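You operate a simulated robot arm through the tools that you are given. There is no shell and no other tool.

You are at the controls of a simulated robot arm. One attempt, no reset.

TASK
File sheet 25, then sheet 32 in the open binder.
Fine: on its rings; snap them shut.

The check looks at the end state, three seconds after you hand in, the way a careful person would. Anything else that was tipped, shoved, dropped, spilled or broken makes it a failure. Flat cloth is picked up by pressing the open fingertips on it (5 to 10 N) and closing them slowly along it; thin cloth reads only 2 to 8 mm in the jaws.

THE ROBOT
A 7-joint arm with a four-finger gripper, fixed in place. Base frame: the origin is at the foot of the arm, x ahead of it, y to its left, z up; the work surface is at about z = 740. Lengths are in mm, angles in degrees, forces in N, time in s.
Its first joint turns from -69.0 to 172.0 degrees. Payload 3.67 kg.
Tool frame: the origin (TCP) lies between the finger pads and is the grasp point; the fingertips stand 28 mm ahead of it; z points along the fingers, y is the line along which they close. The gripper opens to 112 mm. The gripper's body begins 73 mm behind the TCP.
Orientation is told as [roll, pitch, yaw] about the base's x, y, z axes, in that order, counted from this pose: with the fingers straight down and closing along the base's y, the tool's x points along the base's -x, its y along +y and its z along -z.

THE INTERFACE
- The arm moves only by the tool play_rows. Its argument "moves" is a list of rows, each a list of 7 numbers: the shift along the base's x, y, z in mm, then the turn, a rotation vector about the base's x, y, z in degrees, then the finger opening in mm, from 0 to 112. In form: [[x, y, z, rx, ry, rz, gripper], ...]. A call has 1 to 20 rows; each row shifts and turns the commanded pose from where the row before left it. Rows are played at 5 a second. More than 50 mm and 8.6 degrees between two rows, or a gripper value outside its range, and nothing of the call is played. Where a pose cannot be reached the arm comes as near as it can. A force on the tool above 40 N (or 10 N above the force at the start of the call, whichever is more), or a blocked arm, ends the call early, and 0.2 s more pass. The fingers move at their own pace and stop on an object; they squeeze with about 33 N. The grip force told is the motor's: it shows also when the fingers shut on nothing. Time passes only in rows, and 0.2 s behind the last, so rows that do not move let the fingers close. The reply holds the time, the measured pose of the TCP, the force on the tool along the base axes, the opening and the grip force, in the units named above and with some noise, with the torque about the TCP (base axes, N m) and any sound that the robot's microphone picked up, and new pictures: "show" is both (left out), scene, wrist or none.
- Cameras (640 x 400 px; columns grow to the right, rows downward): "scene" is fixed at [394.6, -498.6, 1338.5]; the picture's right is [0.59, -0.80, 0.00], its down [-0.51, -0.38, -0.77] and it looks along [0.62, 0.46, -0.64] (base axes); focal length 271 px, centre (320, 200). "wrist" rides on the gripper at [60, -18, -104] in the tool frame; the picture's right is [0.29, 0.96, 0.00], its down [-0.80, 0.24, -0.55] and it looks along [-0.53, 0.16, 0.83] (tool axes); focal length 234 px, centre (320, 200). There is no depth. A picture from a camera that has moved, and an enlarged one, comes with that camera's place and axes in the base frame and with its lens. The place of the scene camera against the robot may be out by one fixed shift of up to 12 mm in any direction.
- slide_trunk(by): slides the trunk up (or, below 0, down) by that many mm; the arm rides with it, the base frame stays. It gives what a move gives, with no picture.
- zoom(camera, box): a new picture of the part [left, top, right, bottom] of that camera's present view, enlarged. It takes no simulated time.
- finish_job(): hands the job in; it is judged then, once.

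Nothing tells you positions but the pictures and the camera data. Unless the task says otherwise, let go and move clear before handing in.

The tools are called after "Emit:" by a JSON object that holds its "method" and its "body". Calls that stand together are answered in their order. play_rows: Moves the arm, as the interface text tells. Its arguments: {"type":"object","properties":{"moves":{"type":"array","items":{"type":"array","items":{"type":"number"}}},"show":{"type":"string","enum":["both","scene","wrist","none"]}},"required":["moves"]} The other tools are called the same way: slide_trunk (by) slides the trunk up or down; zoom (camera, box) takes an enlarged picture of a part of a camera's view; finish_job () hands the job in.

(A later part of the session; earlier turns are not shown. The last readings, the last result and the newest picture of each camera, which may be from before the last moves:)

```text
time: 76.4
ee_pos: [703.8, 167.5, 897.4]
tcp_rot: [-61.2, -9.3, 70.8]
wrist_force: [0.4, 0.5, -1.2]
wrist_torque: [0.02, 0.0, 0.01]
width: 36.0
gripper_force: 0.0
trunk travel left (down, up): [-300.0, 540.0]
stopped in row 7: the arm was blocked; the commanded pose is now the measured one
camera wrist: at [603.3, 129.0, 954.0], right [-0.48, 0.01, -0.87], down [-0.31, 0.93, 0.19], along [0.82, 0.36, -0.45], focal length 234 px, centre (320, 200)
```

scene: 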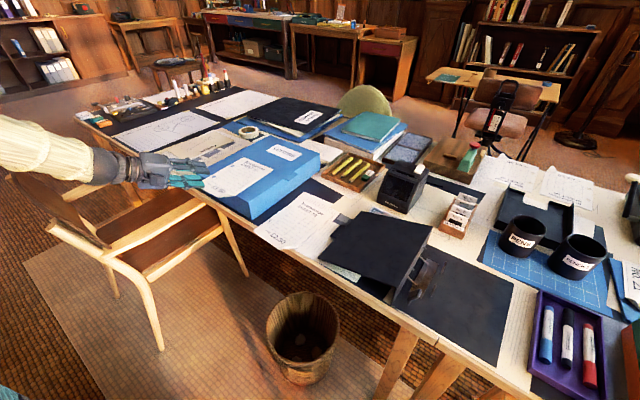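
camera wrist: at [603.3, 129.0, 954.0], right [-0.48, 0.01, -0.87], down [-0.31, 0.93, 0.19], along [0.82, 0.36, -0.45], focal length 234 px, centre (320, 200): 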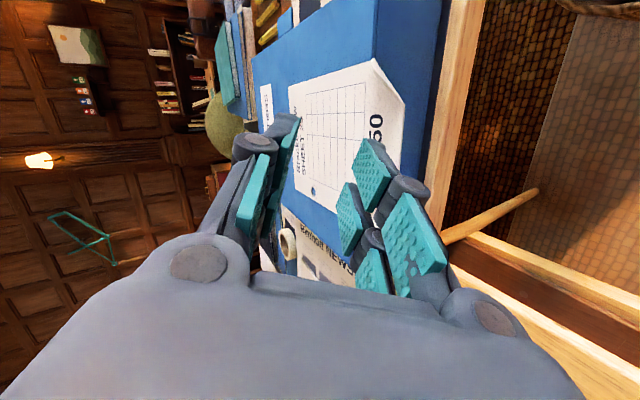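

Emit:
{"method": "slide_trunk", "body": {"by": 70}}

Emit:
{"method": "play_rows", "body": {"moves": [[-2, 4, -30, -1, 3, 1, 36], [-2, 4, -30, -1, 3, 1, 36], [-4, 6, -25, -1, 3, 1, 36], [-4, 8, -25, 0, 0, 1, 36], [0, 0, 0, 0, 0, 0, 36]]}}

```text
time: 77.5
ee_pos: [706.1, 168.8, 967.7]
tcp_rot: [-61.1, -9.4, 70.7]
wrist_force: [-0.1, -0.2, 0.2]
wrist_torque: [0.0, 0.01, -0.01]
width: 36.2
gripper_force: 0.1
trunk travel left (down, up): [-370.0, 470.0]
```

```text
time: 78.9
ee_pos: [709.4, 171.1, 915.9]
tcp_rot: [-52.7, -10.3, 71.6]
wrist_force: [0.4, 0.3, 0.0]
wrist_torque: [0.0, -0.02, 0.03]
width: 36.0
gripper_force: 0.1
trunk travel left (down, up): [-370.0, 470.0]
stopped in row 5: the arm was blocked; the commanded pose is now the measured one
camera wrist: at [616.9, 123.5, 981.8], right [-0.6, 0.04, -0.8], down [-0.32, 0.91, 0.28], along [0.74, 0.42, -0.53], focal length 234 px, centre (320, 200)
```

scene: 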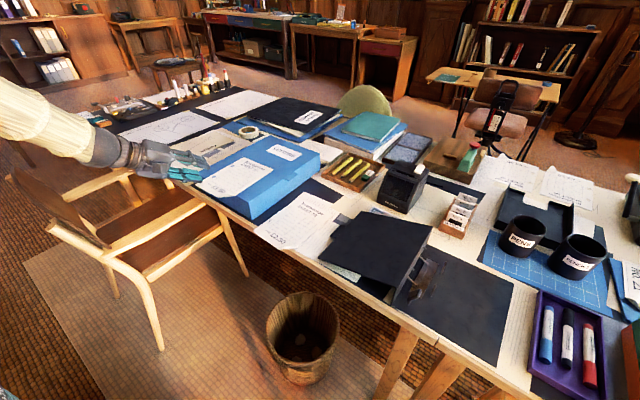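
wrist: 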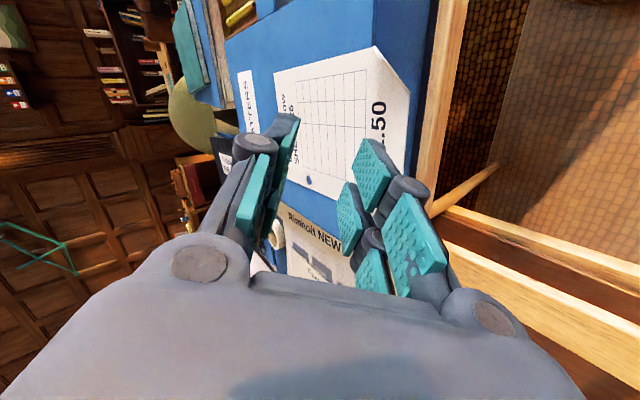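

The arm resists +y, but the posture reached earlier (TCP about (684, 157), tool az -33°, 15° down, trunk -270) was a usable pre-grasp if I then slide down another ~110. I'll work my way back to that posture.

Emit:
{"method": "play_rows", "body": {"moves": [[8, -6, 36, 0, 0, -3, 40], [8, -6, 36, 0, 0, -3, 40], [8, -6, 36, 0, 0, -3, 40], [8, -6, 30, 0, 0, -3, 40], [0, 0, 0, 0, 0, 0, 40]], "show": "none"}}

Emit:
{"method": "slide_trunk", "body": {"by": -140}}

```text
time: 80.3
ee_pos: [755.5, 124.5, 1040.3]
tcp_rot: [-47.2, -12.2, 57.5]
wrist_force: [-0.3, 0.9, 0.0]
wrist_torque: [-0.02, -0.01, -0.02]
width: 40.0
gripper_force: 0.1
trunk travel left (down, up): [-370.0, 470.0]
stopped in row 5: the arm was blocked; the commanded pose is now the measured one
```

```text
time: 82.0
ee_pos: [754.9, 123.8, 900.8]
tcp_rot: [-47.1, -12.3, 57.5]
wrist_force: [-0.1, 0.9, 0.4]
wrist_torque: [0.0, -0.01, 0.02]
width: 39.9
gripper_force: 0.0
trunk travel left (down, up): [-230.0, 610.0]
```

Emit:
{"method": "play_rows", "body": {"moves": [[-8, 5, 8, -5.4, -3.9, 0, 40], [-10, 6, 8, -5.4, -3.9, 0, 40], [-12, 7, 8, -5.4, -3.9, 0, 40], [-14, 8, 6, -5.4, -3.9, 0, 40], [-14, 8, 4, -5.4, -3.9, 0, 40], [0, 0, 0, 0, 0, 0, 40]], "show": "scene"}}

```text
time: 83.6
ee_pos: [715.7, 125.6, 933.6]
tcp_rot: [-72.0, -2.2, 59.0]
wrist_force: [0.3, -0.8, 0.5]
wrist_torque: [0.01, 0.02, -0.01]
width: 39.8
gripper_force: 0.1
trunk travel left (down, up): [-230.0, 610.0]
stopped in row 6: the arm was blocked; the commanded pose is now the measured one
```

scene: 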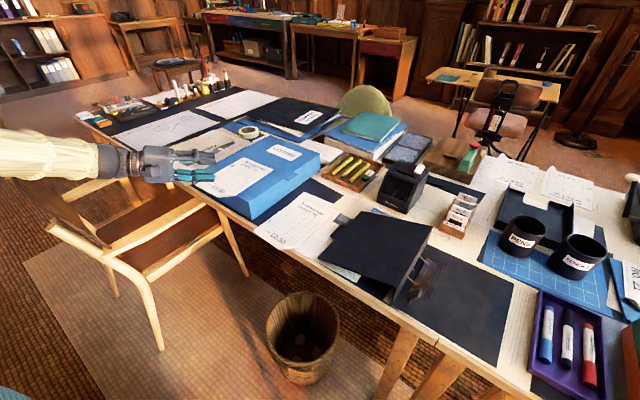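

Emit:
{"method": "play_rows", "body": {"moves": [[-14, 10, -8, -1, -1.6, 0, 40], [-14, 10, -8, -1, -1.6, 0, 40], [-14, 10, -8, -1, -1.6, 0, 40], [0, 0, 0, 0, 0, 0, 40]], "show": "none"}}

```text
time: 84.8
ee_pos: [690.9, 127.7, 910.6]
tcp_rot: [-71.5, -5.2, 57.1]
wrist_force: [0.6, 0.0, -0.2]
wrist_torque: [-0.02, -0.02, 0.01]
width: 40.0
gripper_force: 0.1
trunk travel left (down, up): [-230.0, 610.0]
stopped in row 4: the arm was blocked; the commanded pose is now the measured one
```

It's the +y direction that is limited. I'll try swinging the tool's azimuth while keeping the wrist in place, which moves the jaws left without moving the wrist.

Emit:
{"method": "play_rows", "body": {"moves": [[9, 22, 2, 0, 0, 6.7, 40], [9, 22, 0, 0, 0, 6.7, 40], [10, 22, 0, 0, 0, 6.6, 40], [0, 0, 0, 0, 0, 0, 40]], "show": "none"}}

```text
time: 86.0
ee_pos: [733.1, 172.4, 894.6]
tcp_rot: [-66.1, -8.7, 75.8]
wrist_force: [0.4, 0.5, -0.3]
wrist_torque: [0.0, 0.02, 0.0]
width: 39.9
gripper_force: 0.1
trunk travel left (down, up): [-230.0, 610.0]
stopped in row 4: the arm was blocked; the commanded pose is now the measured one
```

Emit:
{"method": "play_rows", "body": {"moves": [[-15, 0, 0, 0, 0, 0, 40], [-15, 0, 0, 0, 0, 0, 40], [-15, 0, 0, 0, 0, 0, 40], [0, 0, 0, 0, 0, 0, 40]]}}

```text
time: 87.0
ee_pos: [696.1, 165.9, 886.8]
tcp_rot: [-64.0, -9.8, 75.1]
wrist_force: [0.1, -0.6, 0.2]
wrist_torque: [-0.01, -0.01, 0.02]
width: 40.0
gripper_force: 0.0
trunk travel left (down, up): [-230.0, 610.0]
camera wrist: at [593.9, 121.1, 938.0], right [-0.44, -0.02, -0.9], down [-0.38, 0.91, 0.16], along [0.81, 0.41, -0.41], focal length 234 px, centre (320, 200)
```

scene: 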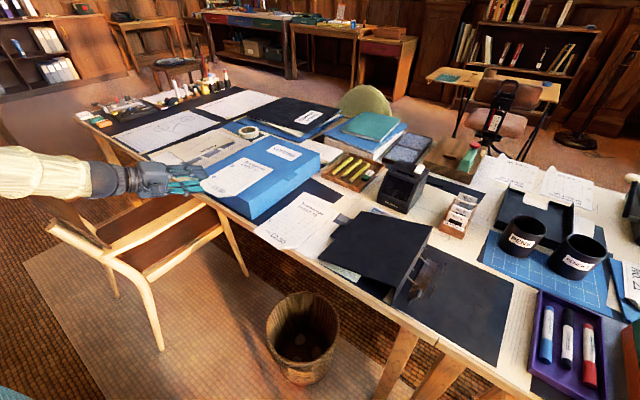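
wrist: 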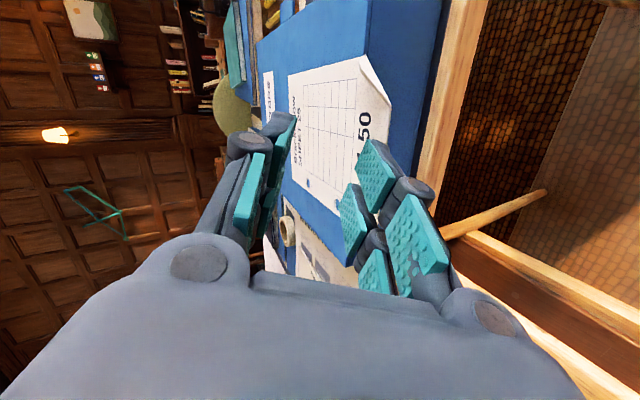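

Emit:
{"method": "zoom", "body": {"camera": "wrist", "box": [250, 0, 450, 220]}}

```text
1.82 times, centred on (350, 110) of wrist
camera zoom: at [593.9, 121.1, 938.0], right [-0.44, -0.02, -0.9], down [-0.38, 0.91, 0.16], along [0.81, 0.41, -0.41], focal length 426 px, centre (266, 364)
```

zoom: 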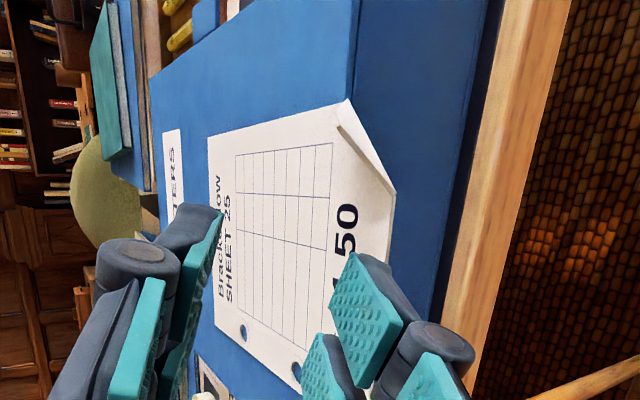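

The sheet sits at about z=824 with its edge at x≈721 and the box front at x≈755, so there's a 34 mm overhang. I'll correct the roll and back off slightly before sliding down.

Emit:
{"method": "play_rows", "body": {"moves": [[-6, 0, 0, -4.7, 1.25, 0, 40], [-6, 0, 0, -4.7, 1.25, 0, 40], [0, 0, 0, 0, 0, 0, 40]], "show": "none"}}

```text
time: 87.8
ee_pos: [682.4, 166.3, 882.9]
tcp_rot: [-63.7, 0.0, 75.5]
wrist_force: [-0.6, 0.2, -0.2]
wrist_torque: [0.01, -0.03, 0.0]
width: 40.0
gripper_force: 0.1
trunk travel left (down, up): [-230.0, 610.0]
```

Emit:
{"method": "play_rows", "body": {"moves": [[0, 0, 0, -1, -3.9, 0, 40], [0, 0, 0, -1, -3.9, 0, 40], [0, 0, 0, 0, 0, 0, 40]], "show": "none"}}

```text
time: 88.8
ee_pos: [687.7, 163.8, 866.2]
tcp_rot: [-69.7, -0.1, 75.2]
wrist_force: [1.4, -0.6, -0.4]
wrist_torque: [0.02, 0.0, -0.01]
width: 39.8
gripper_force: 0.1
trunk travel left (down, up): [-230.0, 610.0]
stopped in row 3: the arm was blocked; the commanded pose is now the measured one
```

Emit:
{"method": "slide_trunk", "body": {"by": -38}}

Emit:
{"method": "play_rows", "body": {"moves": [[0, 0, 0, 0, 0, 0, 40]]}}

Emit:
{"method": "zoom", "body": {"camera": "wrist", "box": [220, 60, 460, 260]}}

Emit:
{"method": "zoom", "body": {"camera": "scene", "box": [120, 130, 280, 230]}}

```text
time: 89.6
ee_pos: [685.4, 163.3, 828.4]
tcp_rot: [-69.7, -0.1, 75.1]
wrist_force: [-0.9, -0.2, 0.2]
wrist_torque: [0.0, -0.03, 0.0]
width: 40.0
gripper_force: 0.1
trunk travel left (down, up): [-192.0, 648.0]
```

```text
time: 90.0
ee_pos: [686.3, 164.7, 826.9]
tcp_rot: [-69.7, -0.1, 75.2]
wrist_force: [-0.5, 0.7, 0.5]
wrist_torque: [-0.02, -0.02, 0.02]
width: 40.0
gripper_force: 0.0
trunk travel left (down, up): [-192.0, 648.0]
camera wrist: at [582.0, 130.1, 881.2], right [-0.4, -0.19, -0.9], down [-0.38, 0.93, -0.03], along [0.84, 0.33, -0.44], focal length 234 px, centre (320, 200)
```

scene: 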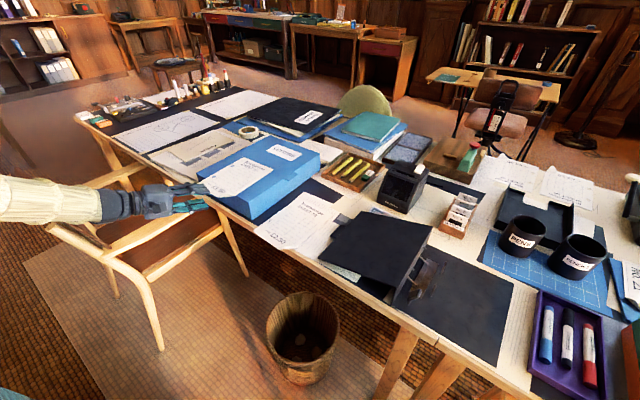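
wrist: 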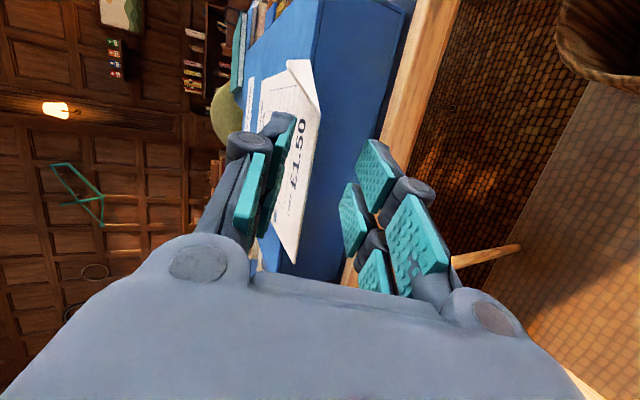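

```text
2.00 times, centred on (340, 160) of wrist
camera zoom: at [582.0, 130.1, 881.2], right [-0.4, -0.19, -0.9], down [-0.38, 0.93, -0.03], along [0.84, 0.33, -0.44], focal length 468 px, centre (280, 280)
```

zoom: 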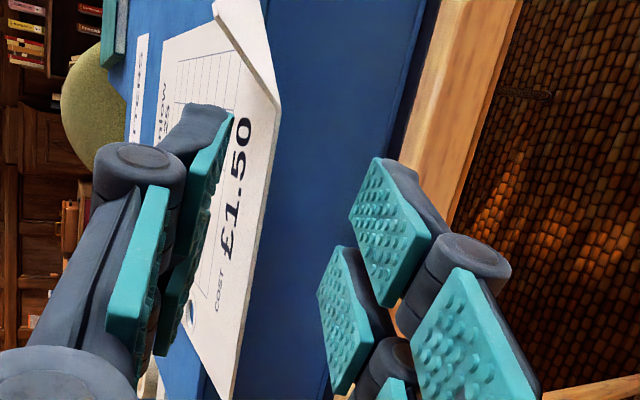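

```text
4.00 times, centred on (200, 180) of scene
camera zoom: at [394.6, -498.6, 1338.5], right [0.59, -0.8, 0.0], down [-0.51, -0.38, -0.77], along [0.62, 0.46, -0.64], focal length 1083 px, centre (800, 280)
```

zoom: 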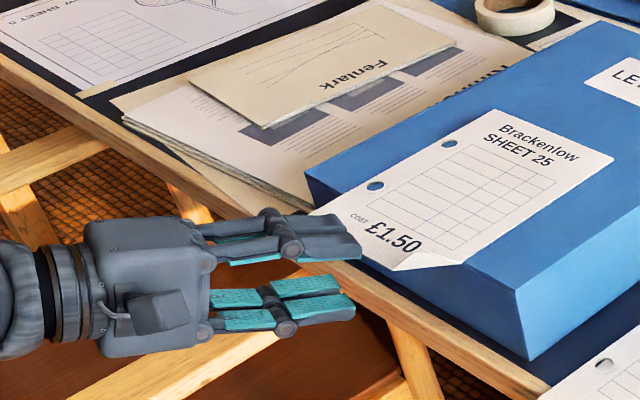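

The sheet's edge is now between the open fingers. I'll move forward about 36 mm so the pads overlap the overhang, then check alignment.

Emit:
{"method": "play_rows", "body": {"moves": [[9, 0, 0, 0, 0, 0, 40], [9, 0, 0, 0, 0, 0, 40], [9, 0, 0, 0, 0, 0, 40], [9, 0, 0, 0, 0, 0, 40], [0, 0, 0, 0, 0, 0, 40]], "show": "wrist"}}

Emit:
{"method": "zoom", "body": {"camera": "wrist", "box": [220, 60, 460, 260]}}

Emit:
{"method": "zoom", "body": {"camera": "scene", "box": [120, 130, 280, 230]}}

```text
time: 91.4
ee_pos: [732.1, 143.0, 844.8]
tcp_rot: [-67.5, -4.2, 73.9]
wrist_force: [-0.3, -0.8, -0.6]
wrist_torque: [0.02, 0.01, 0.0]
width: 40.0
gripper_force: 0.1
trunk travel left (down, up): [-192.0, 648.0]
stopped in row 5: the arm was blocked; the commanded pose is now the measured one
camera wrist: at [627.6, 106.2, 898.2], right [-0.41, -0.11, -0.9], down [-0.36, 0.93, 0.05], along [0.84, 0.34, -0.43], focal length 234 px, centre (320, 200)
```

wrist: 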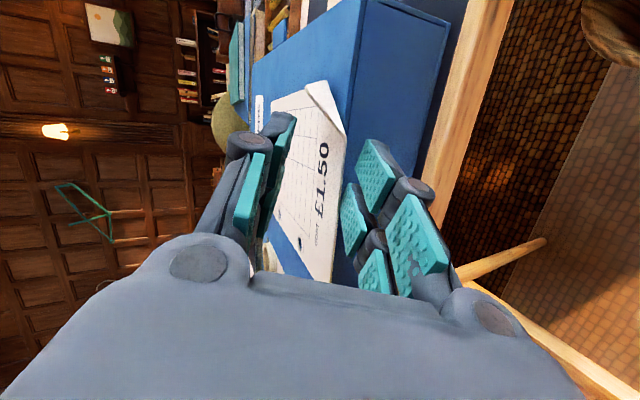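

```text
2.00 times, centred on (340, 160) of wrist
camera zoom: at [627.6, 106.2, 898.2], right [-0.41, -0.11, -0.9], down [-0.36, 0.93, 0.05], along [0.84, 0.34, -0.43], focal length 468 px, centre (280, 280)
```

zoom: 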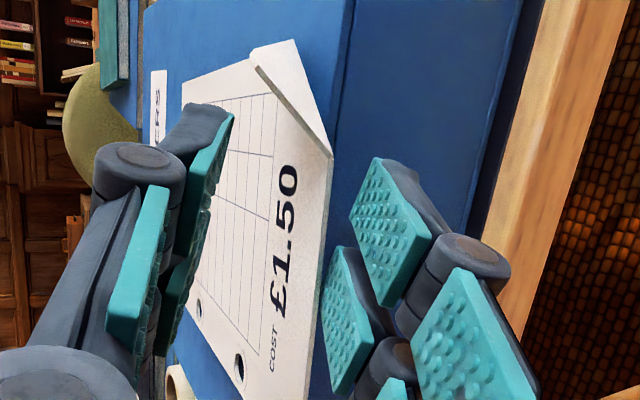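

```text
4.00 times, centred on (200, 180) of scene
camera zoom: at [394.6, -498.6, 1338.5], right [0.59, -0.8, 0.0], down [-0.51, -0.38, -0.77], along [0.62, 0.46, -0.64], focal length 1083 px, centre (800, 280)
```

zoom: 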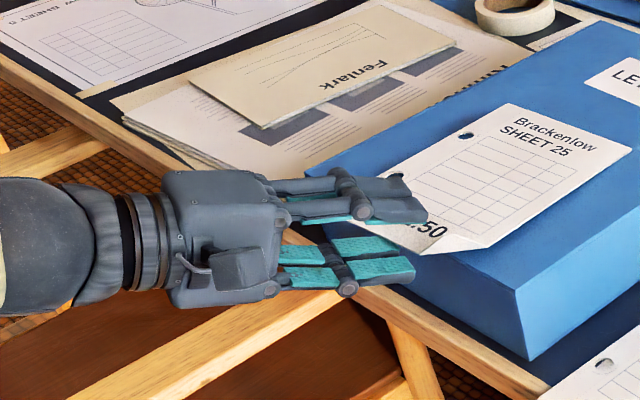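

The forward move drifted up and the lower finger pushed the sheet inward, so the overhang is now only about 10 mm. I'll back straight off, then plan to drag the sheet out again from above with closed fingertips.

Emit:
{"method": "play_rows", "body": {"moves": [[-12, 0, 0, 0, 0, 0, 40], [-12, 0, 0, 0, 0, 0, 40], [-12, 0, 0, 0, 0, 0, 40], [0, 0, 0, 0, 0, 0, 40]], "show": "wrist"}}

Emit:
{"method": "zoom", "body": {"camera": "scene", "box": [120, 130, 280, 230]}}

```text
time: 92.6
ee_pos: [704.8, 138.5, 816.3]
tcp_rot: [-63.6, -4.6, 73.2]
wrist_force: [-1.8, 0.8, -0.1]
wrist_torque: [-0.01, -0.01, 0.02]
width: 39.9
gripper_force: 0.1
trunk travel left (down, up): [-192.0, 648.0]
stopped in row 4: the arm was blocked; the commanded pose is now the measured one
camera wrist: at [602.8, 100.0, 874.3], right [-0.47, -0.09, -0.88], down [-0.35, 0.93, 0.1], along [0.81, 0.35, -0.47], focal length 234 px, centre (320, 200)
```

wrist: 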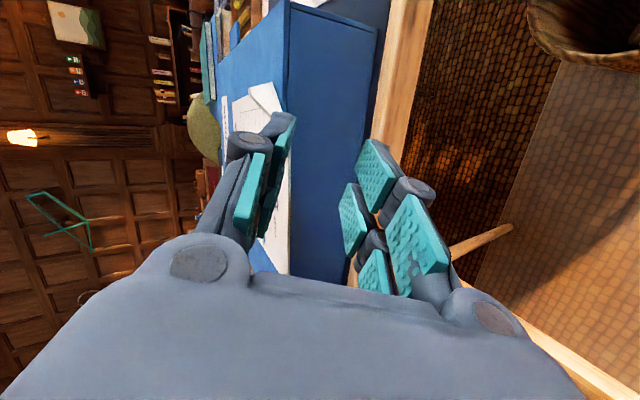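

```text
4.00 times, centred on (200, 180) of scene
camera zoom: at [394.6, -498.6, 1338.5], right [0.59, -0.8, 0.0], down [-0.51, -0.38, -0.77], along [0.62, 0.46, -0.64], focal length 1083 px, centre (800, 280)
```

zoom: 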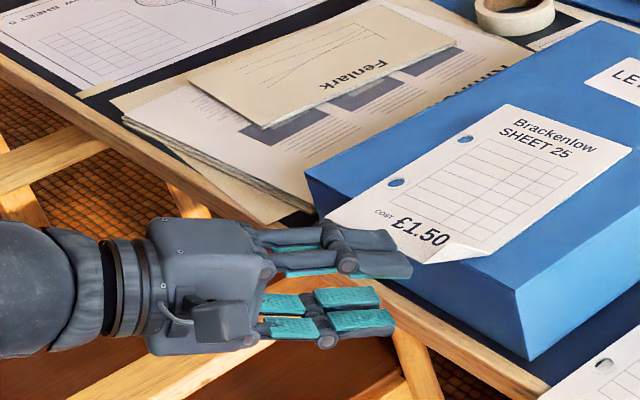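

The arm's elbow-flexion limit makes control poor at this spot in a horizontal posture. The sheet's dog-eared corner may be a better handle for a vertical grip, so I'll back off, rise, and take a close look at that corner.

Emit:
{"method": "play_rows", "body": {"moves": [[-10, -8, 0, 0, 0, 0, 40], [-10, -8, 0, 0, 0, 0, 40], [0, 0, 0, 0, 0, 0, 40]], "show": "none"}}

Emit:
{"method": "slide_trunk", "body": {"by": 158}}

Emit:
{"method": "play_rows", "body": {"moves": [[5, -8, 10, 1.9, 7, 0, 60], [5, -8, 10, 1.9, 7, 0, 60], [5, -8, 10, 1.9, 7, 0, 60], [5, -8, 0, 1.9, 7, 0, 60], [5, -8, 0, 1.9, 7, 0, 60], [5, -8, 0, 1.9, 7, 0, 60], [5, -8, 0, 1.9, 7, 0, 60], [5, -8, 0, 1.9, 7, 0, 60], [0, 0, 0, 0, 0, 0, 60]]}}

```text
time: 93.4
ee_pos: [685.3, 114.4, 811.1]
tcp_rot: [-61.9, -5.7, 72.7]
wrist_force: [-0.4, -1.1, 0.1]
wrist_torque: [0.0, -0.01, -0.01]
width: 40.0
gripper_force: 0.0
trunk travel left (down, up): [-192.0, 648.0]
```

```text
time: 95.2
ee_pos: [687.5, 114.7, 969.3]
tcp_rot: [-61.9, -5.7, 72.8]
wrist_force: [-0.3, 0.6, 0.3]
wrist_torque: [-0.03, -0.02, 0.02]
width: 39.9
gripper_force: 0.2
trunk travel left (down, up): [-350.0, 490.0]
```

```text
time: 97.2
ee_pos: [720.9, 55.3, 1009.3]
tcp_rot: [-5.9, -1.2, 70.0]
wrist_force: [0.9, 0.1, -0.3]
wrist_torque: [0.0, -0.01, 0.02]
width: 60.0
gripper_force: 0.1
trunk travel left (down, up): [-350.0, 490.0]
camera wrist: at [705.6, -4.2, 1113.6], right [-0.99, 0.06, -0.1], down [-0.01, 0.84, 0.54], along [0.12, 0.54, -0.83], focal length 234 px, centre (320, 200)
```

scene: 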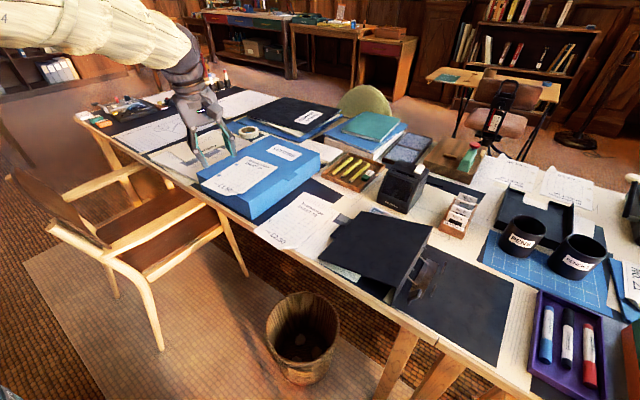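
wrist: 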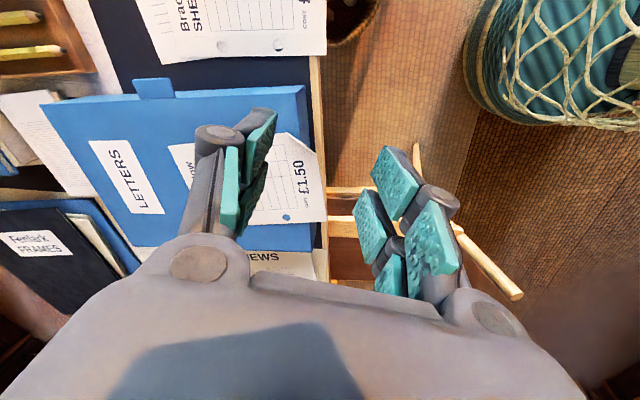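

Emit:
{"method": "play_rows", "body": {"moves": [[3, 1, -42, 1, 2.8, 0, 70], [3, 1, -42, 1, 2.7, 0, 80], [2, 1, -42, 0, 0, 0, 90], [0, 0, 0, 0, 0, 0, 90]], "show": "wrist"}}

Emit:
{"method": "zoom", "body": {"camera": "wrist", "box": [220, 90, 420, 250]}}

Emit:
{"method": "zoom", "body": {"camera": "scene", "box": [200, 160, 280, 210]}}

```text
time: 98.2
ee_pos: [727.9, 59.4, 884.7]
tcp_rot: [0.0, -1.2, 69.8]
wrist_force: [0.7, 0.2, -0.3]
wrist_torque: [0.04, 0.02, 0.0]
width: 89.8
gripper_force: 0.0
trunk travel left (down, up): [-350.0, 490.0]
camera wrist: at [722.0, -5.3, 987.6], right [-1.0, 0.06, -0.01], down [0.04, 0.82, 0.57], along [0.04, 0.57, -0.82], focal length 234 px, centre (320, 200)
```

wrist: 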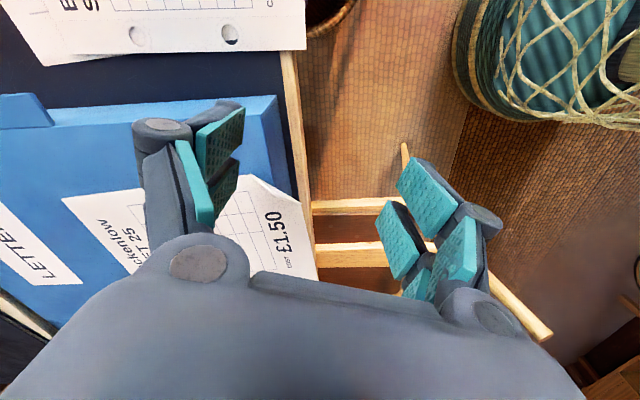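

```text
2.50 times, centred on (320, 170) of wrist
camera zoom: at [722.0, -5.3, 987.6], right [-1.0, 0.06, -0.01], down [0.04, 0.82, 0.57], along [0.04, 0.57, -0.82], focal length 585 px, centre (320, 275)
```

zoom: 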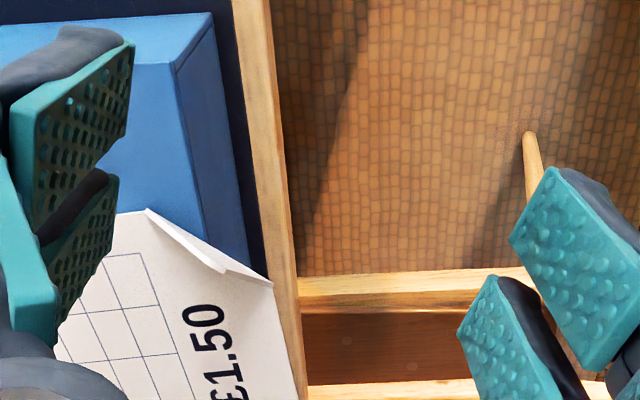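

```text
8.00 times, centred on (240, 185) of scene
camera zoom: at [394.6, -498.6, 1338.5], right [0.59, -0.8, 0.0], down [-0.51, -0.38, -0.77], along [0.62, 0.46, -0.64], focal length 2167 px, centre (960, 320)
```

zoom: 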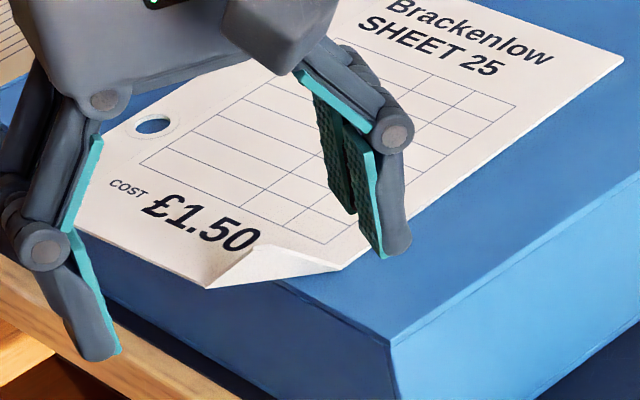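

The corner is a nearly vertical upturned flap, about 14 mm tall, running from (746, 111) to (783, 79). A vertical pinch across it (yaw about 139°) would make a good handle. I'll test that yaw here first.

Emit:
{"method": "play_rows", "body": {"moves": [[0, 0, 10, 0, 0, 8.5, 80], [0, 0, 10, 0, 0, 8.5, 70], [0, 0, 0, 0, 0, 8.5, 60], [0, 0, 0, 0, 0, 8.5, 60], [0, 0, 0, 0, 0, 8.5, 60], [0, 0, 0, 0, 0, 8.5, 60], [0, 0, 0, 0, 0, 8.5, 60], [0, 0, 0, 0, 0, 8.5, 60], [0, 0, 0, 0, 0, 0, 60]], "show": "wrist"}}

```text
time: 100.2
ee_pos: [731.2, 59.7, 902.5]
tcp_rot: [-0.1, -1.2, 137.8]
wrist_force: [-0.4, -0.5, -0.2]
wrist_torque: [0.01, 0.0, 0.01]
width: 59.9
gripper_force: 0.1
trunk travel left (down, up): [-350.0, 490.0]
camera wrist: at [787.1, 31.4, 1006.1], right [-0.43, -0.9, -0.01], down [-0.74, 0.35, 0.57], along [-0.51, 0.25, -0.82], focal length 234 px, centre (320, 200)
```

wrist: 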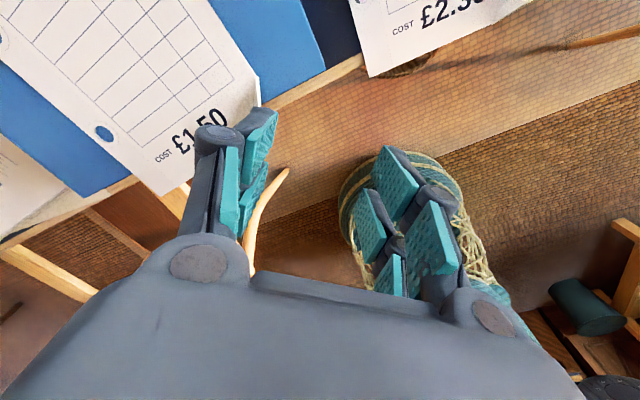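

Yaw 138 works here. Before picking, I'll check that the same yaw is reachable where this corner will end up over the binder, at about (790, -628).

Emit:
{"method": "play_rows", "body": {"moves": [[3, -43, 15, 0, 0, 0, 60], [3, -43, 15, 0, 0, 0, 60], [3, -43, 0, 0, 0, 0, 60], [3, -43, 0, 0, 0, 0, 60], [3, -43, 0, 0, 0, 0, 60], [3, -43, 0, 0, 0, 0, 60], [3, -43, 0, 0, 0, 0, 60], [4, -43, 0, 0, 0, 0, 60], [4, -43, 0, 0, 0, 0, 60], [4, -43, 0, 0, 0, 0, 60], [4, -43, 0, 0, 0, 0, 60], [4, -43, 0, 0, 0, 0, 60], [4, -43, 0, 0, 0, 0, 60], [4, -43, 0, 0, 0, 0, 60], [5, -43, 0, 0, 0, 0, 60], [5, -43, 0, 0, 0, 0, 60], [0, 0, 0, 0, 0, 0, 60]]}}

```text
time: 103.8
ee_pos: [790.5, -627.4, 933.3]
tcp_rot: [-0.2, -1.1, 138.0]
wrist_force: [-0.4, 0.3, 0.1]
wrist_torque: [-0.03, -0.01, 0.0]
width: 60.1
gripper_force: 0.1
trunk travel left (down, up): [-350.0, 490.0]
camera wrist: at [846.6, -655.5, 1036.9], right [-0.43, -0.9, -0.01], down [-0.74, 0.35, 0.57], along [-0.51, 0.25, -0.82], focal length 234 px, centre (320, 200)
```

scene: 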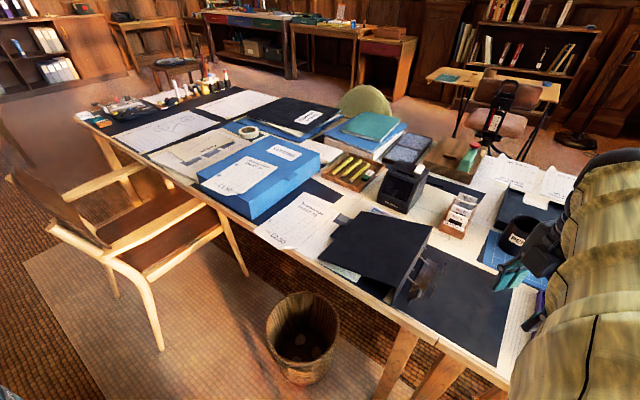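
wrist: 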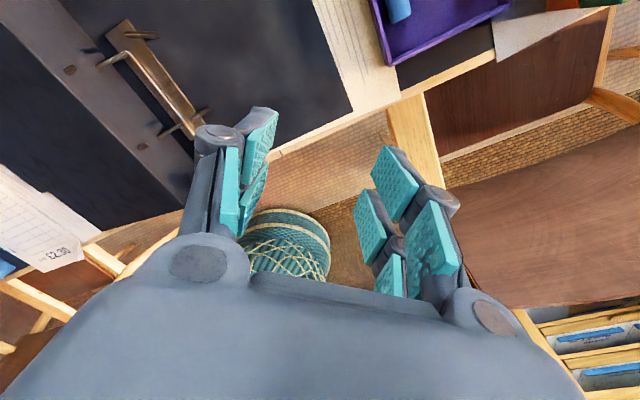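

Reachable, and the scene camera stays unobstructed. I'll measure the post positions from here.

Emit:
{"method": "zoom", "body": {"camera": "wrist", "box": [50, 0, 250, 170]}}

Emit:
{"method": "zoom", "body": {"camera": "scene", "box": [380, 220, 500, 340]}}

```text
2.35 times, centred on (150, 85) of wrist
camera zoom: at [846.6, -655.5, 1036.9], right [-0.43, -0.9, -0.01], down [-0.74, 0.35, 0.57], along [-0.51, 0.25, -0.82], focal length 551 px, centre (720, 471)
```

zoom: 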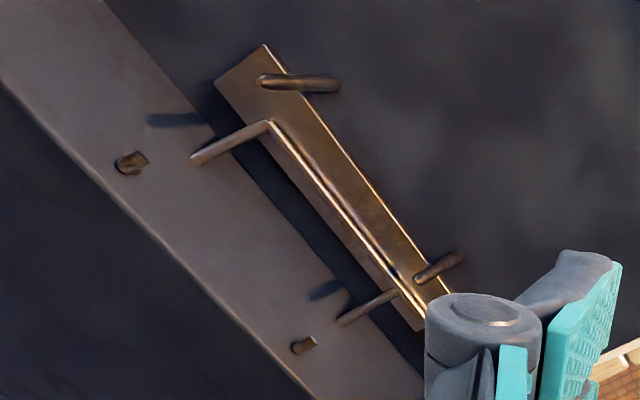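

```text
3.33 times, centred on (440, 280) of scene
camera zoom: at [394.6, -498.6, 1338.5], right [0.59, -0.8, 0.0], down [-0.51, -0.38, -0.77], along [0.62, 0.46, -0.64], focal length 903 px, centre (-80, -67)
```

zoom: 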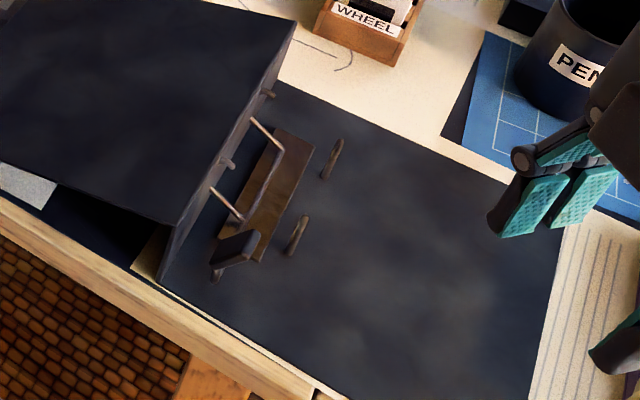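

Emit:
{"method": "zoom", "body": {"camera": "scene", "box": [190, 130, 310, 220]}}

Emit:
{"method": "zoom", "body": {"camera": "scene", "box": [210, 175, 260, 210]}}

Emit:
{"method": "zoom", "body": {"camera": "scene", "box": [245, 180, 365, 260]}}

```text
4.44 times, centred on (250, 175) of scene
camera zoom: at [394.6, -498.6, 1338.5], right [0.59, -0.8, 0.0], down [-0.51, -0.38, -0.77], along [0.62, 0.46, -0.64], focal length 1204 px, centre (631, 311)
```

zoom: 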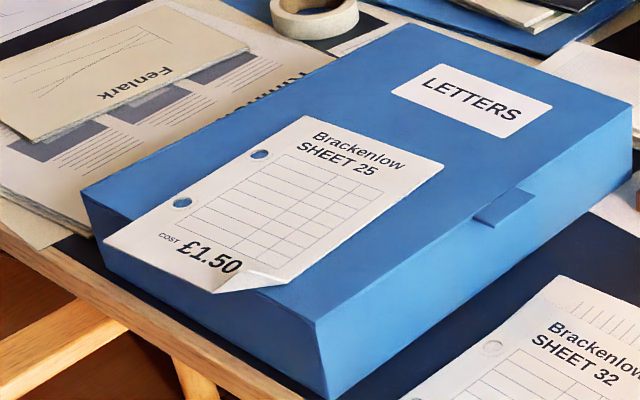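

```text
11.43 times, centred on (235, 192) of scene
camera zoom: at [394.6, -498.6, 1338.5], right [0.59, -0.8, 0.0], down [-0.51, -0.38, -0.77], along [0.62, 0.46, -0.64], focal length 3095 px, centre (1291, 286)
```

zoom: 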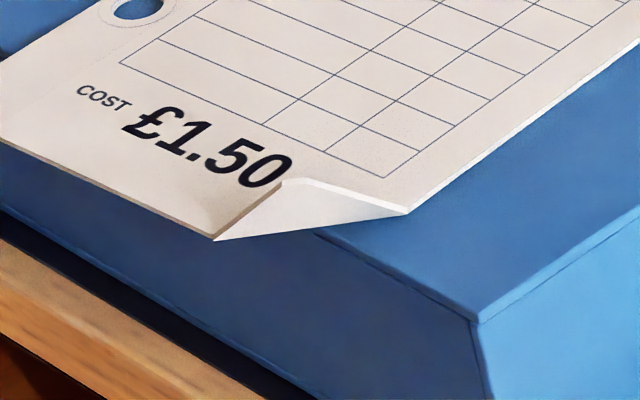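

```text
5.00 times, centred on (305, 220) of scene
camera zoom: at [394.6, -498.6, 1338.5], right [0.59, -0.8, 0.0], down [-0.51, -0.38, -0.77], along [0.62, 0.46, -0.64], focal length 1354 px, centre (395, 100)
```

zoom: 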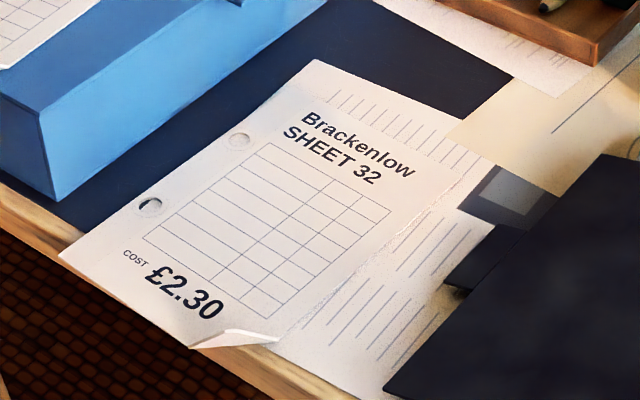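

Very clear view now: sheet 25 is a stiff card rotated about +5°, with its flap base midpoint at about (765, 94). The grip point lies (-47, -118) from the lower hole in the sheet frame. I'll return and hover over the flap at yaw 140.

Emit:
{"method": "play_rows", "body": {"moves": [[-1.5, 42.5, 2, 0, 0, 0.5, 50], [-1.5, 42.5, 2, 0, 0, 0.5, 50], [-1.5, 42.5, 2, 0, 0, 0.5, 50], [-1.5, 42.5, 2, 0, 0, 0.5, 50], [-1.5, 42.5, 0, 0, 0, 0.3, 50], [-1.5, 42.5, 0, 0, 0, 0, 50], [-1.5, 42.5, 0, 0, 0, 0, 50], [-1.5, 42.5, 0, 0, 0, 0, 50], [-1.5, 42.5, 0, 0, 0, 0, 50], [-1.5, 42.5, 0, 0, 0, 0, 50], [-1.5, 42.5, 0, 0, 0, 0, 50], [-1.5, 42.5, 0, 0, 0, 0, 50], [-1.5, 42.5, 0, 0, 0, 0, 50], [-1.5, 42.5, 0, 0, 0, 0, 50], [-1.5, 42.5, 0, 0, 0, 0, 50], [-1.5, 42.5, 0, 0, 0, 0, 50], [-1, 40, 0, 0, 0, 0, 50], [0, 0, 0, 0, 0, 0, 50]], "show": "wrist"}}

```text
time: 107.6
ee_pos: [765.5, 91.5, 939.3]
tcp_rot: [-0.3, -1.2, 140.2]
wrist_force: [0.5, -0.7, 0.1]
wrist_torque: [0.03, 0.02, 0.02]
width: 50.1
gripper_force: 0.1
trunk travel left (down, up): [-350.0, 490.0]
camera wrist: at [823.7, 65.1, 1042.6], right [-0.39, -0.92, -0.01], down [-0.76, 0.32, 0.57], along [-0.52, 0.23, -0.82], focal length 234 px, centre (320, 200)
```

wrist: 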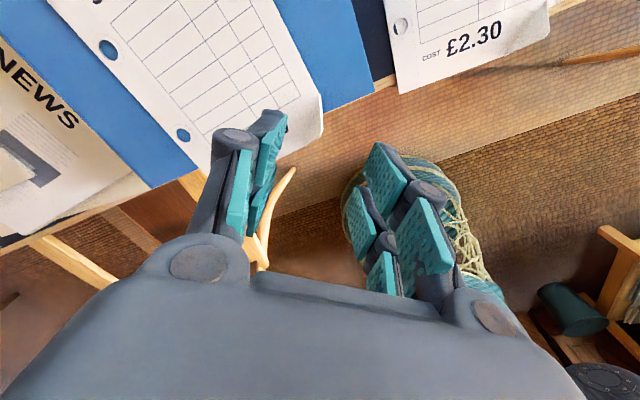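

Emit:
{"method": "zoom", "body": {"camera": "wrist", "box": [250, 60, 390, 180]}}

Emit:
{"method": "zoom", "body": {"camera": "scene", "box": [190, 130, 290, 210]}}

```text
3.33 times, centred on (320, 120) of wrist
camera zoom: at [823.7, 65.1, 1042.6], right [-0.39, -0.92, -0.01], down [-0.76, 0.32, 0.57], along [-0.52, 0.23, -0.82], focal length 781 px, centre (320, 467)
```

zoom: 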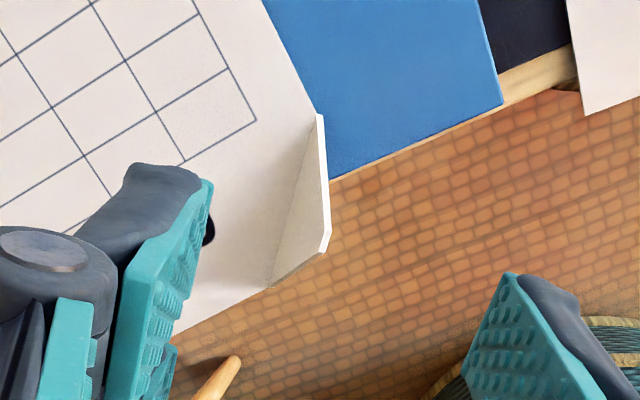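

```text
5.00 times, centred on (240, 170) of scene
camera zoom: at [394.6, -498.6, 1338.5], right [0.59, -0.8, 0.0], down [-0.51, -0.38, -0.77], along [0.62, 0.46, -0.64], focal length 1354 px, centre (720, 350)
```

zoom: 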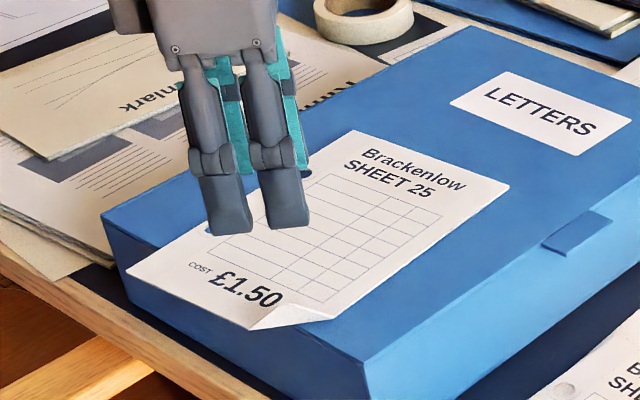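

The flap is planar, bent up about 66° and leaning outward, with its base midpoint at about (767, 100.5) and the sheet at z≈818. I'll tilt the tool 24° so the pads lie parallel to the flap, and move to a pre-grasp 50 mm back along the flap plane.

Emit:
{"method": "play_rows", "body": {"moves": [[-7, -6, -14, 6.1, -5.1, 0, 40], [-7, -6, -14, 6.1, -5.1, 0, 30], [-7, -6.5, -14, 6.2, -5.2, 0, 24], [0, 0, 0, 0, 0, 0, 24]], "show": "wrist"}}

Emit:
{"method": "zoom", "body": {"camera": "wrist", "box": [250, 60, 390, 180]}}

Emit:
{"method": "zoom", "body": {"camera": "scene", "box": [190, 130, 290, 210]}}

```text
time: 108.6
ee_pos: [743.6, 74.9, 899.6]
tcp_rot: [-24.2, -1.0, 140.6]
wrist_force: [0.5, -0.2, -0.4]
wrist_torque: [-0.03, 0.0, 0.04]
width: 24.0
gripper_force: 0.0
trunk travel left (down, up): [-350.0, 490.0]
camera wrist: at [773.5, 15.2, 1000.5], right [-0.34, -0.85, -0.4], down [-0.89, 0.16, 0.42], along [-0.3, 0.5, -0.82], focal length 234 px, centre (320, 200)
```

wrist: 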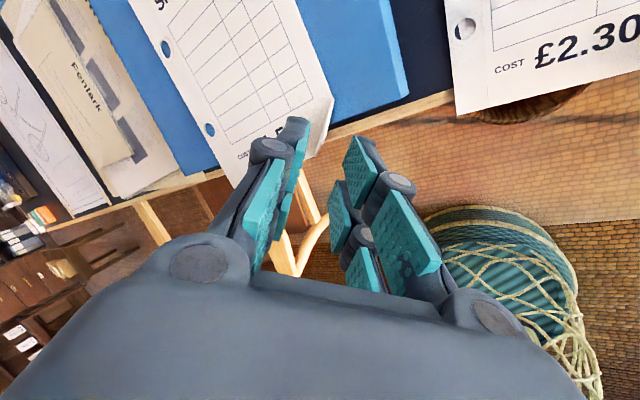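

```text
3.33 times, centred on (320, 120) of wrist
camera zoom: at [773.5, 15.2, 1000.5], right [-0.34, -0.85, -0.4], down [-0.89, 0.16, 0.42], along [-0.3, 0.5, -0.82], focal length 781 px, centre (320, 467)
```

zoom: 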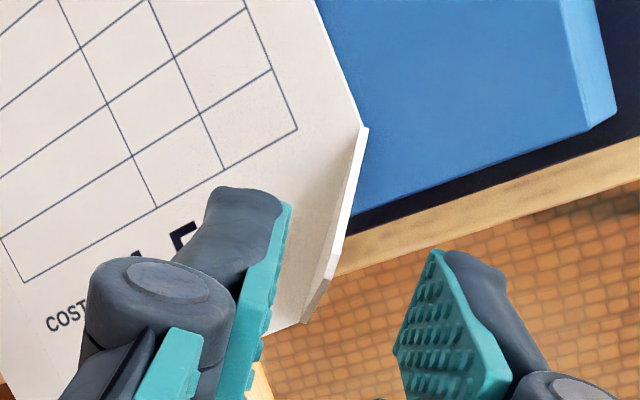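

```text
5.00 times, centred on (240, 170) of scene
camera zoom: at [394.6, -498.6, 1338.5], right [0.59, -0.8, 0.0], down [-0.51, -0.38, -0.77], along [0.62, 0.46, -0.64], focal length 1354 px, centre (720, 350)
```

zoom: 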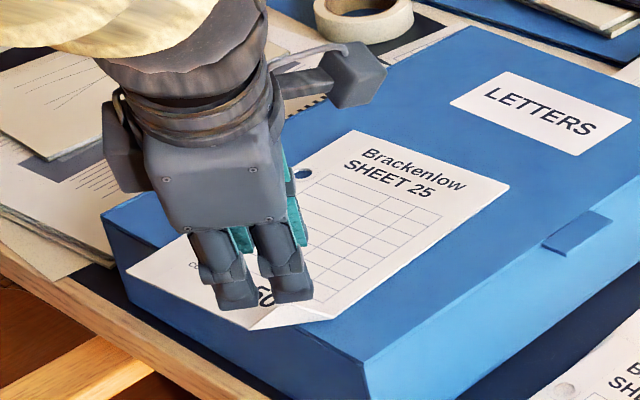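

Emit:
{"method": "play_rows", "body": {"moves": [[4, 3.5, -12, 0, 0, 0, 20], [4, 3.5, -12, 0, 0, 0, 20], [3, 2.5, -11, 0, 0, 0, 20], [0, 0, 0, 0, 0, 0, 20]], "show": "wrist"}}

Emit:
{"method": "zoom", "body": {"camera": "wrist", "box": [250, 90, 390, 210]}}

Emit:
{"method": "zoom", "body": {"camera": "scene", "box": [210, 160, 280, 210]}}

```text
time: 109.6
ee_pos: [755.1, 85.2, 864.3]
tcp_rot: [-24.2, -0.9, 140.6]
wrist_force: [0.7, 0.0, 0.4]
wrist_torque: [0.02, 0.01, -0.01]
width: 20.2
gripper_force: 0.1
trunk travel left (down, up): [-350.0, 490.0]
camera wrist: at [784.7, 25.5, 966.4], right [-0.34, -0.85, -0.4], down [-0.89, 0.16, 0.42], along [-0.3, 0.5, -0.82], focal length 234 px, centre (320, 200)
```

wrist: 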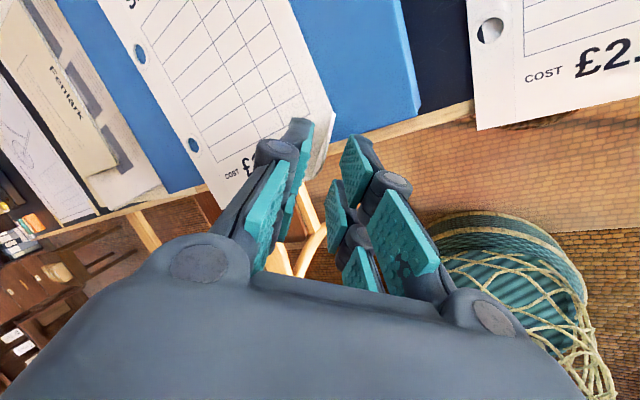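

```text
3.33 times, centred on (320, 150) of wrist
camera zoom: at [784.7, 25.5, 966.4], right [-0.34, -0.85, -0.4], down [-0.89, 0.16, 0.42], along [-0.3, 0.5, -0.82], focal length 781 px, centre (320, 367)
```

zoom: 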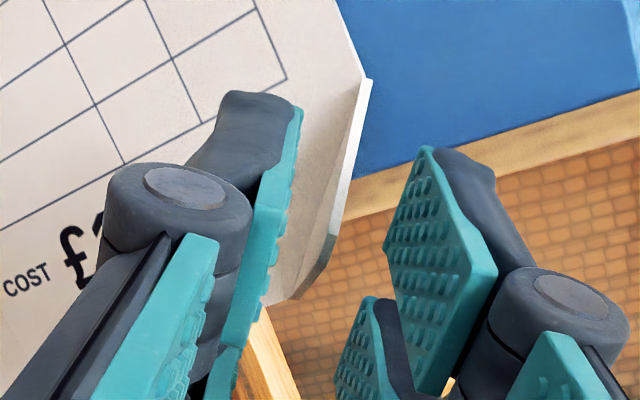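

```text
8.00 times, centred on (245, 185) of scene
camera zoom: at [394.6, -498.6, 1338.5], right [0.59, -0.8, 0.0], down [-0.51, -0.38, -0.77], along [0.62, 0.46, -0.64], focal length 2167 px, centre (920, 320)
```

zoom: 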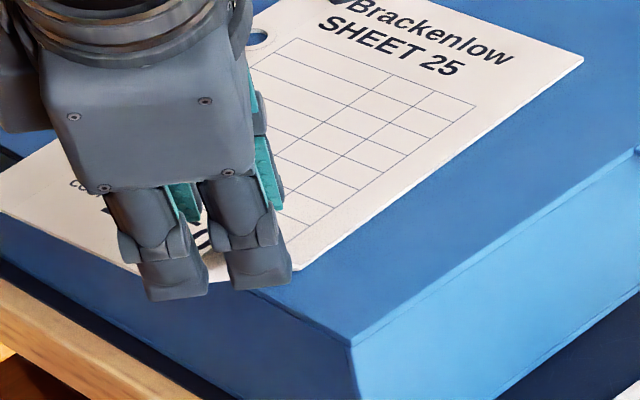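

Emit:
{"method": "play_rows", "body": {"moves": [[1.5, 0.9, -6, 0, 0, 0, 20], [1.4, 0.9, -5.6, 0, 0, 0, 20], [0, 0, 0, 0, 0, 0, 20]], "show": "wrist"}}

Emit:
{"method": "zoom", "body": {"camera": "wrist", "box": [250, 90, 390, 210]}}

```text
time: 110.4
ee_pos: [757.3, 86.9, 852.0]
tcp_rot: [-24.1, -0.9, 140.6]
wrist_force: [-0.4, 1.1, -0.2]
wrist_torque: [-0.01, 0.0, 0.02]
width: 20.0
gripper_force: 0.0
trunk travel left (down, up): [-350.0, 490.0]
camera wrist: at [786.9, 26.7, 953.8], right [-0.34, -0.85, -0.4], down [-0.89, 0.16, 0.42], along [-0.3, 0.5, -0.82], focal length 234 px, centre (320, 200)
```

wrist: 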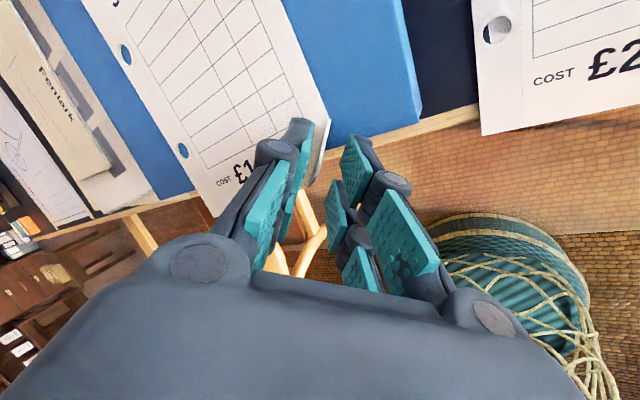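

```text
3.33 times, centred on (320, 150) of wrist
camera zoom: at [786.9, 26.7, 953.8], right [-0.34, -0.85, -0.4], down [-0.89, 0.16, 0.42], along [-0.3, 0.5, -0.82], focal length 781 px, centre (320, 367)
```

zoom: 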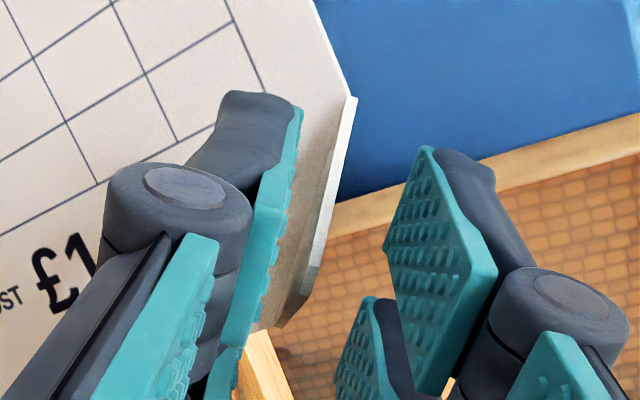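

The flap lies between the pads and nearly parallel to them. Closing slowly.

Emit:
{"method": "play_rows", "body": {"moves": [[0, 0, 0, 0, 0, 0, 14], [0, 0, 0, 0, 0, 0, 10], [0, 0, 0, 0, 0, 0, 7], [0, 0, 0, 0, 0, 0, 5], [0, 0, 0, 0, 0, 0, 3], [0, 0, 0, 0, 0, 0, 1], [0, 0, 0, 0, 0, 0, 0], [0, 0, 0, 0, 0, 0, 0]], "show": "wrist"}}

Emit:
{"method": "zoom", "body": {"camera": "wrist", "box": [250, 90, 390, 210]}}

Emit:
{"method": "zoom", "body": {"camera": "scene", "box": [190, 130, 290, 210]}}

```text
time: 112.2
ee_pos: [757.9, 85.3, 851.7]
tcp_rot: [-24.1, -1.0, 140.5]
wrist_force: [0.0, 0.8, -0.7]
wrist_torque: [0.02, -0.02, 0.0]
width: 6.1
gripper_force: 33.0
trunk travel left (down, up): [-350.0, 490.0]
camera wrist: at [786.9, 26.7, 953.8], right [-0.34, -0.85, -0.4], down [-0.89, 0.16, 0.42], along [-0.3, 0.5, -0.82], focal length 234 px, centre (320, 200)
```

wrist: 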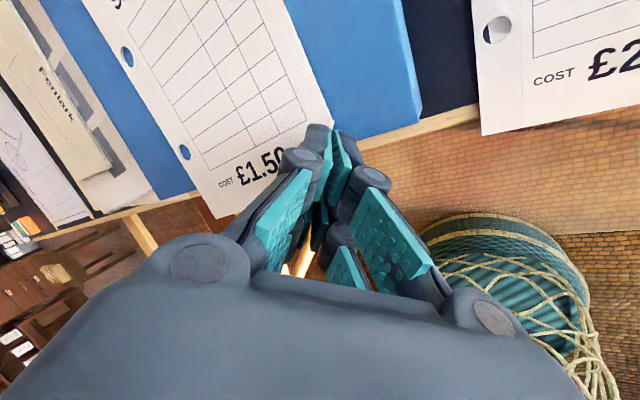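

```text
3.33 times, centred on (320, 150) of wrist
camera zoom: at [786.9, 26.7, 953.8], right [-0.34, -0.85, -0.4], down [-0.89, 0.16, 0.42], along [-0.3, 0.5, -0.82], focal length 781 px, centre (320, 367)
```

zoom: 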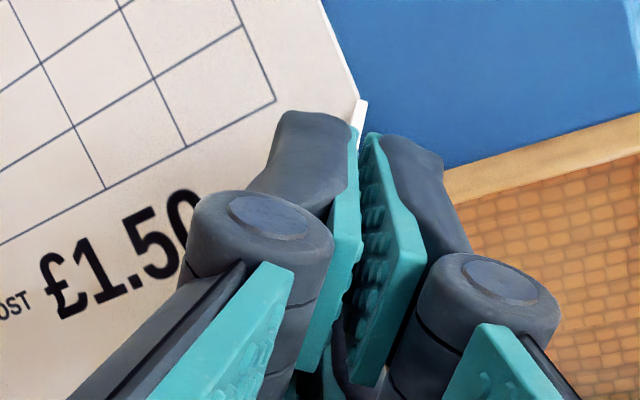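

```text
5.00 times, centred on (240, 170) of scene
camera zoom: at [394.6, -498.6, 1338.5], right [0.59, -0.8, 0.0], down [-0.51, -0.38, -0.77], along [0.62, 0.46, -0.64], focal length 1354 px, centre (720, 350)
```

zoom: 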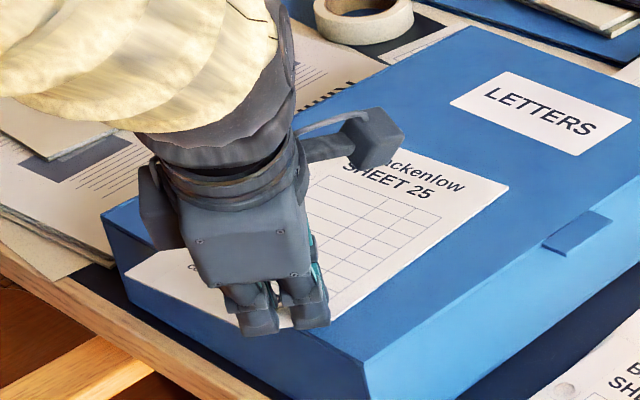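

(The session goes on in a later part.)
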